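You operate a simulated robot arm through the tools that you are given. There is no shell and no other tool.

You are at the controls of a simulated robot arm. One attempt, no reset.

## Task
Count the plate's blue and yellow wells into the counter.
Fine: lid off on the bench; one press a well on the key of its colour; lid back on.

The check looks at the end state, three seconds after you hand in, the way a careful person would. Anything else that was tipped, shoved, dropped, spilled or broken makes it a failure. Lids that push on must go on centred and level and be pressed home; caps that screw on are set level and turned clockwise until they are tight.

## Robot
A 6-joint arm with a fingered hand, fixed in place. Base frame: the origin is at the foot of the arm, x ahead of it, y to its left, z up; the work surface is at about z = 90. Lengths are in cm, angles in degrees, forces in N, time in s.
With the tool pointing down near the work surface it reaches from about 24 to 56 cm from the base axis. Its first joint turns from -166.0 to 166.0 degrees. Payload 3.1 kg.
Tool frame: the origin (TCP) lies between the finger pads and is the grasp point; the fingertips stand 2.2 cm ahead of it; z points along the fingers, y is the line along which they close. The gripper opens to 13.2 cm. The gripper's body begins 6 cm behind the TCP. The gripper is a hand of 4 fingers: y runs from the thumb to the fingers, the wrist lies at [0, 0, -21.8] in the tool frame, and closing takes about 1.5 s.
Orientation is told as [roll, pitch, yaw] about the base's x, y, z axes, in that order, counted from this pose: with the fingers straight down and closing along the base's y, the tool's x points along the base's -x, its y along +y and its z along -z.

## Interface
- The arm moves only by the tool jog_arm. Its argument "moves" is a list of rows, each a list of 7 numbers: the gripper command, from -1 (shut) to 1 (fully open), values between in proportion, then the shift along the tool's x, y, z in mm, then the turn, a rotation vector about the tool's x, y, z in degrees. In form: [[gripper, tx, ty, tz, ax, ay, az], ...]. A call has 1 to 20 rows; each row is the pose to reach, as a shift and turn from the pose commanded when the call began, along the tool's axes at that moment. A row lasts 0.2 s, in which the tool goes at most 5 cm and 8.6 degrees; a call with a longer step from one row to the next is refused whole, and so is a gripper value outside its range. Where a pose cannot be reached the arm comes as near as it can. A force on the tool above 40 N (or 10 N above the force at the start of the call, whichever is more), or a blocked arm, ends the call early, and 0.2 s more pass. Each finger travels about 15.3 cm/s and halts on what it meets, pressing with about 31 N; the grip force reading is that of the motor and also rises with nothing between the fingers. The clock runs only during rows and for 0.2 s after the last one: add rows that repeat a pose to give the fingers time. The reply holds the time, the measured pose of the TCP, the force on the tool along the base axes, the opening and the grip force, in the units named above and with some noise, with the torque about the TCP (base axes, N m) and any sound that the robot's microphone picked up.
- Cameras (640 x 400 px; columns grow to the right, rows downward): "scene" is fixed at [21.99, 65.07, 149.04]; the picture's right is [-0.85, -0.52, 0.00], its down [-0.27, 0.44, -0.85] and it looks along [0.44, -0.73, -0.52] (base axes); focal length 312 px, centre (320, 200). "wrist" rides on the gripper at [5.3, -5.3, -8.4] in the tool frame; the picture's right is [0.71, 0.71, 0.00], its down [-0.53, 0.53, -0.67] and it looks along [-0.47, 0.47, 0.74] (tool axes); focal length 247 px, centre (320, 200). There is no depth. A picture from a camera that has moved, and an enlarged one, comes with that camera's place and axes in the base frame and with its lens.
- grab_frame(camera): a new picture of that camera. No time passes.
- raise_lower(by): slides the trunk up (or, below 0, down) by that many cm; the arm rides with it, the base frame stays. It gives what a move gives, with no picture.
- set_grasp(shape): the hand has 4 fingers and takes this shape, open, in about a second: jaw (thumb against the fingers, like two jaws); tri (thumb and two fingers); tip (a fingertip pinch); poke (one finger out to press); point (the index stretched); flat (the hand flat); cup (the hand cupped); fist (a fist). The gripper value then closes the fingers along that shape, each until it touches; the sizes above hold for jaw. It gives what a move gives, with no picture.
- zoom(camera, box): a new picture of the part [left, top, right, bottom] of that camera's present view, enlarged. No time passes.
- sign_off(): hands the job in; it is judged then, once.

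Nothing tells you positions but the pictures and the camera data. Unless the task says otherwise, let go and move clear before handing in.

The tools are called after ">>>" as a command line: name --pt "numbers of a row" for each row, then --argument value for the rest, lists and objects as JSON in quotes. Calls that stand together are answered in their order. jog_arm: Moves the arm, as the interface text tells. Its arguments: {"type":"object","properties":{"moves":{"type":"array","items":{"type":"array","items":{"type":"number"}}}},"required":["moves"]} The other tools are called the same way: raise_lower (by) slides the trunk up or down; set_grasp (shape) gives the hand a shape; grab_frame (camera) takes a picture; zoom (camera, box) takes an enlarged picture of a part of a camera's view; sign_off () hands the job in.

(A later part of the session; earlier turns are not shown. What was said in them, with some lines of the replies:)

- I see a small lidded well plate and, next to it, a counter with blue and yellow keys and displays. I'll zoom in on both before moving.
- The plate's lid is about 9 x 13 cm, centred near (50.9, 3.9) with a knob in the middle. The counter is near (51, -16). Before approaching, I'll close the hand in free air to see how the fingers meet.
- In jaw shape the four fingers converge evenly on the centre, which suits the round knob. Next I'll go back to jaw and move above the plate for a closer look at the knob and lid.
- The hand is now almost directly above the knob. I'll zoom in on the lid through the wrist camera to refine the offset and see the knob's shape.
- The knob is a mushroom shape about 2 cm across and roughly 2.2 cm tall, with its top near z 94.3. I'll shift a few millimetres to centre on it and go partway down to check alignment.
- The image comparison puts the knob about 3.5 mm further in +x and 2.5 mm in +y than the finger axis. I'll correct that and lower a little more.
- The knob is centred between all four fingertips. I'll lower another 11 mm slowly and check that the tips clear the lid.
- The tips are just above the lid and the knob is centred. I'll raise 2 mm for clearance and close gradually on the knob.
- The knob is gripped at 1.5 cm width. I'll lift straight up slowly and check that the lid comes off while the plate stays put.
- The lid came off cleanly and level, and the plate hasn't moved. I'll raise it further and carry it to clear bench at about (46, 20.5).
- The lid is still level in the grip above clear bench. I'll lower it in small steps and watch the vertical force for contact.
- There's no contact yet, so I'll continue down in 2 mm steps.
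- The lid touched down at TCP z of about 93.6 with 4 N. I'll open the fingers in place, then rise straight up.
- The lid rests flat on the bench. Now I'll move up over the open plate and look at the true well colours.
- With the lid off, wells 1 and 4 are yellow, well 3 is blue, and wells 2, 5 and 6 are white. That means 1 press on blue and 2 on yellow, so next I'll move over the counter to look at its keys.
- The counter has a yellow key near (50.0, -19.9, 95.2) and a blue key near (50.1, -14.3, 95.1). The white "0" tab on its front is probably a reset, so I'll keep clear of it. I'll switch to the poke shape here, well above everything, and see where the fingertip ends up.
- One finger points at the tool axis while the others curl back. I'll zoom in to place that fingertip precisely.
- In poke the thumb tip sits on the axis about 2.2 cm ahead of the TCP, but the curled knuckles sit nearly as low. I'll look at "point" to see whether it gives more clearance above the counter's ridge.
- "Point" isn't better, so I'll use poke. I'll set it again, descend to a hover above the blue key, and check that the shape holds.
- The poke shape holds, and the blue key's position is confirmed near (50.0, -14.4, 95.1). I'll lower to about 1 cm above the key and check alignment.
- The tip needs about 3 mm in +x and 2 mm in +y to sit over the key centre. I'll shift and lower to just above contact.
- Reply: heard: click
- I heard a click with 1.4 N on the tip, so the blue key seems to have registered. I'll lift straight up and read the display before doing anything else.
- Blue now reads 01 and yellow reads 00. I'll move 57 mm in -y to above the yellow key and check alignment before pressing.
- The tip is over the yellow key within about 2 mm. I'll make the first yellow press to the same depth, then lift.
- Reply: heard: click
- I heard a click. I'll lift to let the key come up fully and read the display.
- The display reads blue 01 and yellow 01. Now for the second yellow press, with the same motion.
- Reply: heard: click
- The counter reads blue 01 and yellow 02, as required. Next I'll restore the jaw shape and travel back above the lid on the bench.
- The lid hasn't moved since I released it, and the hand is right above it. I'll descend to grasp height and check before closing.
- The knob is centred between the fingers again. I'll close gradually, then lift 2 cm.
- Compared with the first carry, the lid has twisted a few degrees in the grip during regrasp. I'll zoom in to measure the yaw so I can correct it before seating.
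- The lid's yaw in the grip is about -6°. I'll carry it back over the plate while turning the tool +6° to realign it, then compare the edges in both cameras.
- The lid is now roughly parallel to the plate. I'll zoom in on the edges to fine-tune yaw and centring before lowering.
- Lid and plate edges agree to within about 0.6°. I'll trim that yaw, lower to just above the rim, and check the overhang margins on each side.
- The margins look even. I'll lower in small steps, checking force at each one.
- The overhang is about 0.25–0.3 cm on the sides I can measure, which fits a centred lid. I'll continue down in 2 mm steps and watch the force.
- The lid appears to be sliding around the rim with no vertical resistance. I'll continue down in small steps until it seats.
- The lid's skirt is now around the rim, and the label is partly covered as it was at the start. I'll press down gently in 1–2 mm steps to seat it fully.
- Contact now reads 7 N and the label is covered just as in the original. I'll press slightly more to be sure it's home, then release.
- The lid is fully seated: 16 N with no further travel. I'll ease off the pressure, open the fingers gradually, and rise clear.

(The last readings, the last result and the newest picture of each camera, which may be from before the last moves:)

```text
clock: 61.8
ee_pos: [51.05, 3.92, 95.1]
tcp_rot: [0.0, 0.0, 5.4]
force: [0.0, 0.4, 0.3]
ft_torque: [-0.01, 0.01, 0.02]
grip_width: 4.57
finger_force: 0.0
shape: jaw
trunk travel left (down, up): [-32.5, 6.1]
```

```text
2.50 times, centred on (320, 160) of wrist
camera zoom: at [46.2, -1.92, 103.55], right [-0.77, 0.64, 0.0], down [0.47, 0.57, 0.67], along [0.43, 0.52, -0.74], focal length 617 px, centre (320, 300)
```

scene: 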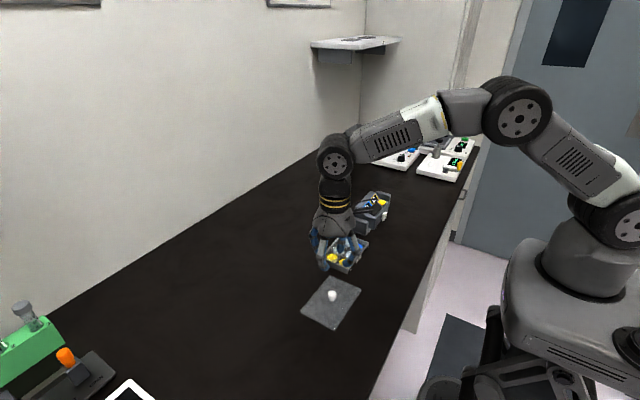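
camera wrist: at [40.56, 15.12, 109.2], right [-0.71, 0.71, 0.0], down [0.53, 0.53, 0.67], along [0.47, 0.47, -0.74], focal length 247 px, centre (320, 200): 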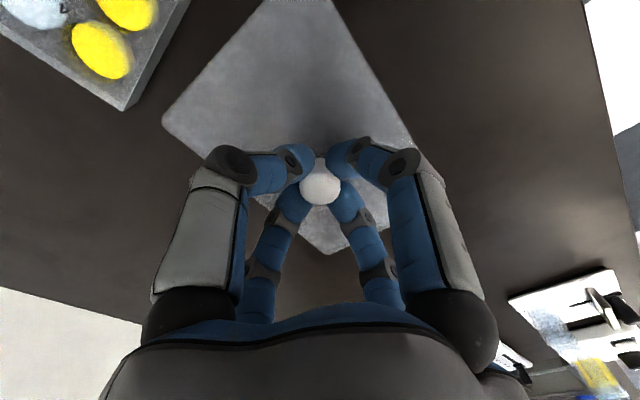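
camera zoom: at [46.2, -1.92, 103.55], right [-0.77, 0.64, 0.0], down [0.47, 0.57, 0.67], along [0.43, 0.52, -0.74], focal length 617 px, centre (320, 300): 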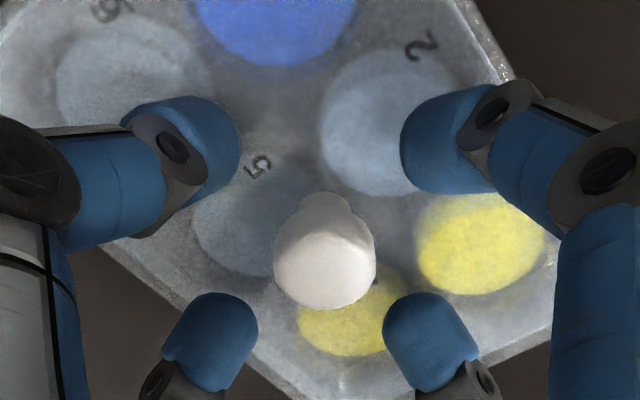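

The knob is free. I'll rise and back away, then check the final state of the plate and counter.

>>> jog_arm --pt "-0.3 0 0 -10 0 0 0" --pt "-0.3 0 0 -30 0 0 0" --pt "-0.3 0 0 -60 0 0 0" --pt "-0.3 0 0 -95 0 0 0" --pt "-0.3 0 0 -130 0 0 0" --pt "-0.3 15 0 -165 0 0 1" --pt "-0.3 45 0 -190 0 0 2.5" --pt "-0.3 80 0 -210 0 0 4" --pt "-0.3 115 0 -225 0 0 5.4" --pt "-0.3 140 0 -230 0 0 5.4" --pt "-0.3 140 0 -230 0 0 5.4"

>>> zoom --camera "scene" --box '[315, 225, 375, 275]'

>>> zoom --camera "scene" --box '[345, 175, 405, 230]'

>>> grab_frame --camera "scene"

>>> zoom --camera "wrist" --box '[190, 70, 330, 190]'

```text
clock: 64.2
ee_pos: [37.21, 2.68, 118.05]
tcp_rot: [0.0, 0.0, 0.0]
force: [-0.4, 0.1, -0.2]
ft_torque: [0.0, -0.01, -0.02]
grip_width: 4.6
finger_force: 0.0
shape: jaw
trunk travel left (down, up): [-32.5, 6.1]
```

```text
8.00 times, centred on (345, 250) of scene
camera zoom: at [21.99, 65.07, 149.04], right [-0.85, -0.52, 0.0], down [-0.27, 0.44, -0.85], along [0.44, -0.73, -0.52], focal length 2495 px, centre (120, -200)
```

zoom: 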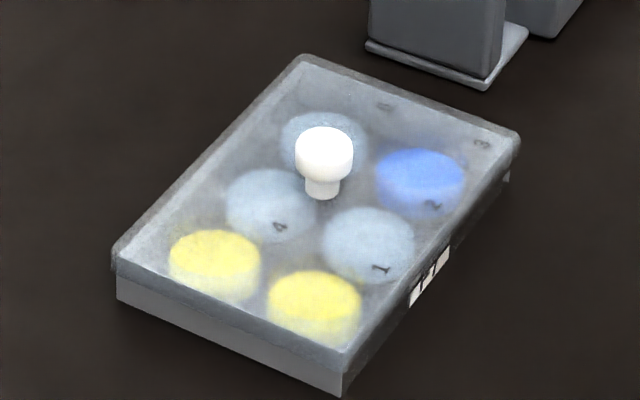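

```text
7.27 times, centred on (375, 202) of scene
camera zoom: at [21.99, 65.07, 149.04], right [-0.85, -0.52, 0.0], down [-0.27, 0.44, -0.85], along [0.44, -0.73, -0.52], focal length 2268 px, centre (-80, 182)
```

zoom: 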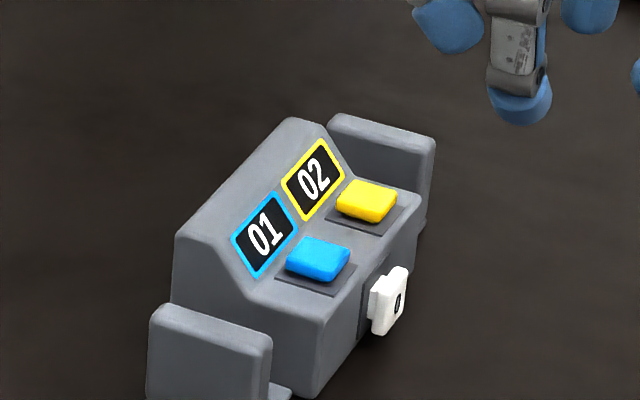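

```text
taken
```

scene: 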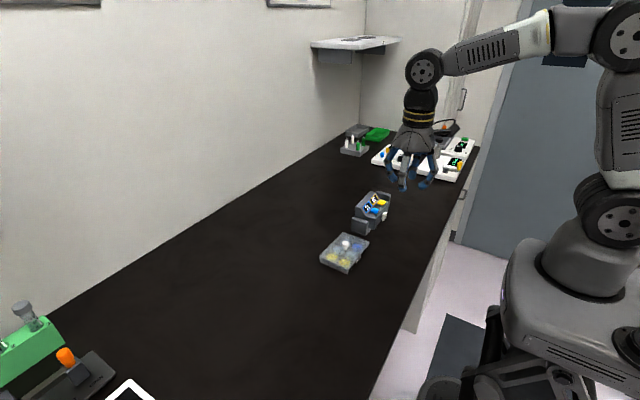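

```text
3.33 times, centred on (260, 130) of wrist
camera zoom: at [31.88, -2.69, 126.61], right [-0.71, 0.71, 0.0], down [0.53, 0.53, 0.67], along [0.47, 0.47, -0.74], focal length 823 px, centre (520, 433)
```

zoom: 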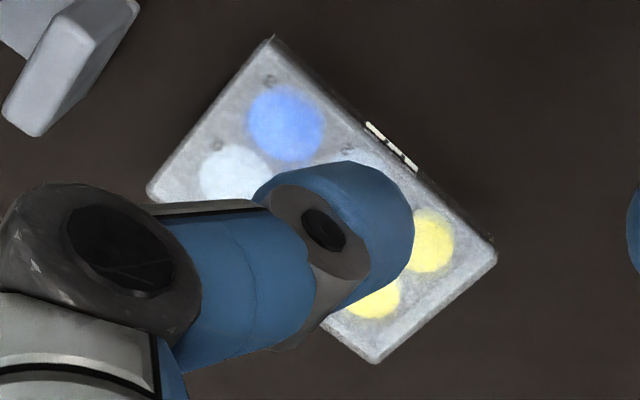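

The lid looks seated and level, and the counter reads 01 and 02. I'll take a closer look at the lid's corners to make sure it's square before handing in.

>>> zoom --camera "scene" --box '[345, 232, 381, 262]'

>>> zoom --camera "scene" --box '[326, 250, 362, 280]'

>>> zoom --camera "scene" --box '[318, 228, 354, 264]'

```text
13.33 times, centred on (363, 247) of scene
camera zoom: at [21.99, 65.07, 149.04], right [-0.85, -0.52, 0.0], down [-0.27, 0.44, -0.85], along [0.44, -0.73, -0.52], focal length 4158 px, centre (-253, -427)
```

zoom: 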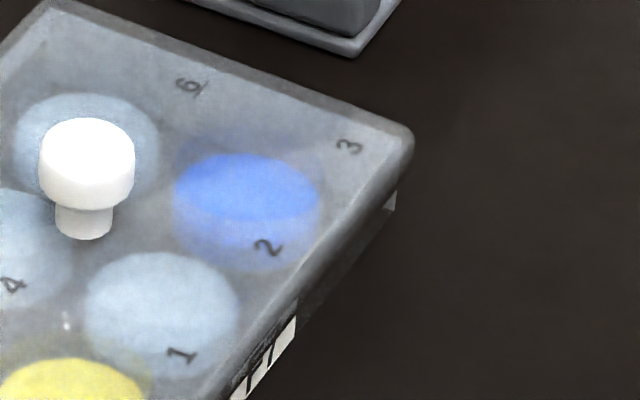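

```text
13.33 times, centred on (344, 265) of scene
camera zoom: at [21.99, 65.07, 149.04], right [-0.85, -0.52, 0.0], down [-0.27, 0.44, -0.85], along [0.44, -0.73, -0.52], focal length 4158 px, centre (0, -667)
```

zoom: 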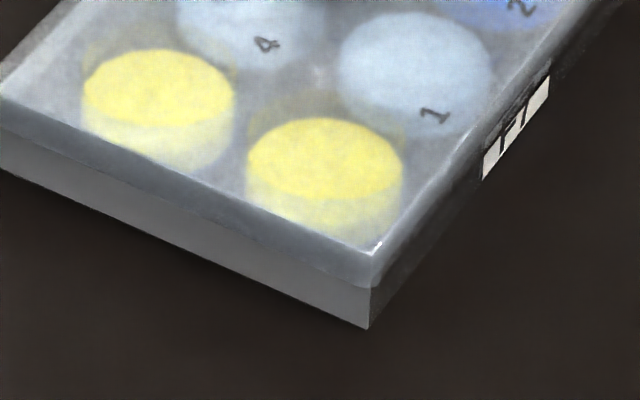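

```text
11.11 times, centred on (336, 246) of scene
camera zoom: at [21.99, 65.07, 149.04], right [-0.85, -0.52, 0.0], down [-0.27, 0.44, -0.85], along [0.44, -0.73, -0.52], focal length 3465 px, centre (142, -311)
```

zoom: 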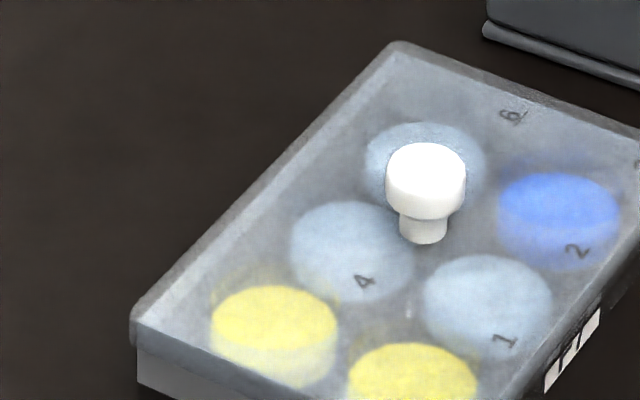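

The lid is back on, centred, level and pressed home, with about 1° of yaw inside its skirt clearance. The counter reads blue 01 and yellow 02, nothing else was disturbed, and the hand is clear, so I'm handing in.

>>> sign_off

```text
The job is handed in.
```

The plate has one blue well (3) and two yellow wells (1 and 4), and the counter now shows blue 01 and yellow 02. Wells 2, 5 and 6 are white. The job is handed in, but no verdict has come back.

- **Presses:** I pressed the blue key once and the yellow key twice. Each press gave one click, and I read the display after each one. I kept clear of the white "0" tab on the counter's front.
- **Lid:** It was set on the bench while I counted, then put back and pressed with about 16 N until it stopped moving. It looks centred and level. It sits about 1° off square with the plate.
- **Plate:** It shifted by about 1 mm while I was seating the lid.
- **Everything else:** I saw nothing else disturbed, and the hand was let go and clear before I handed in.
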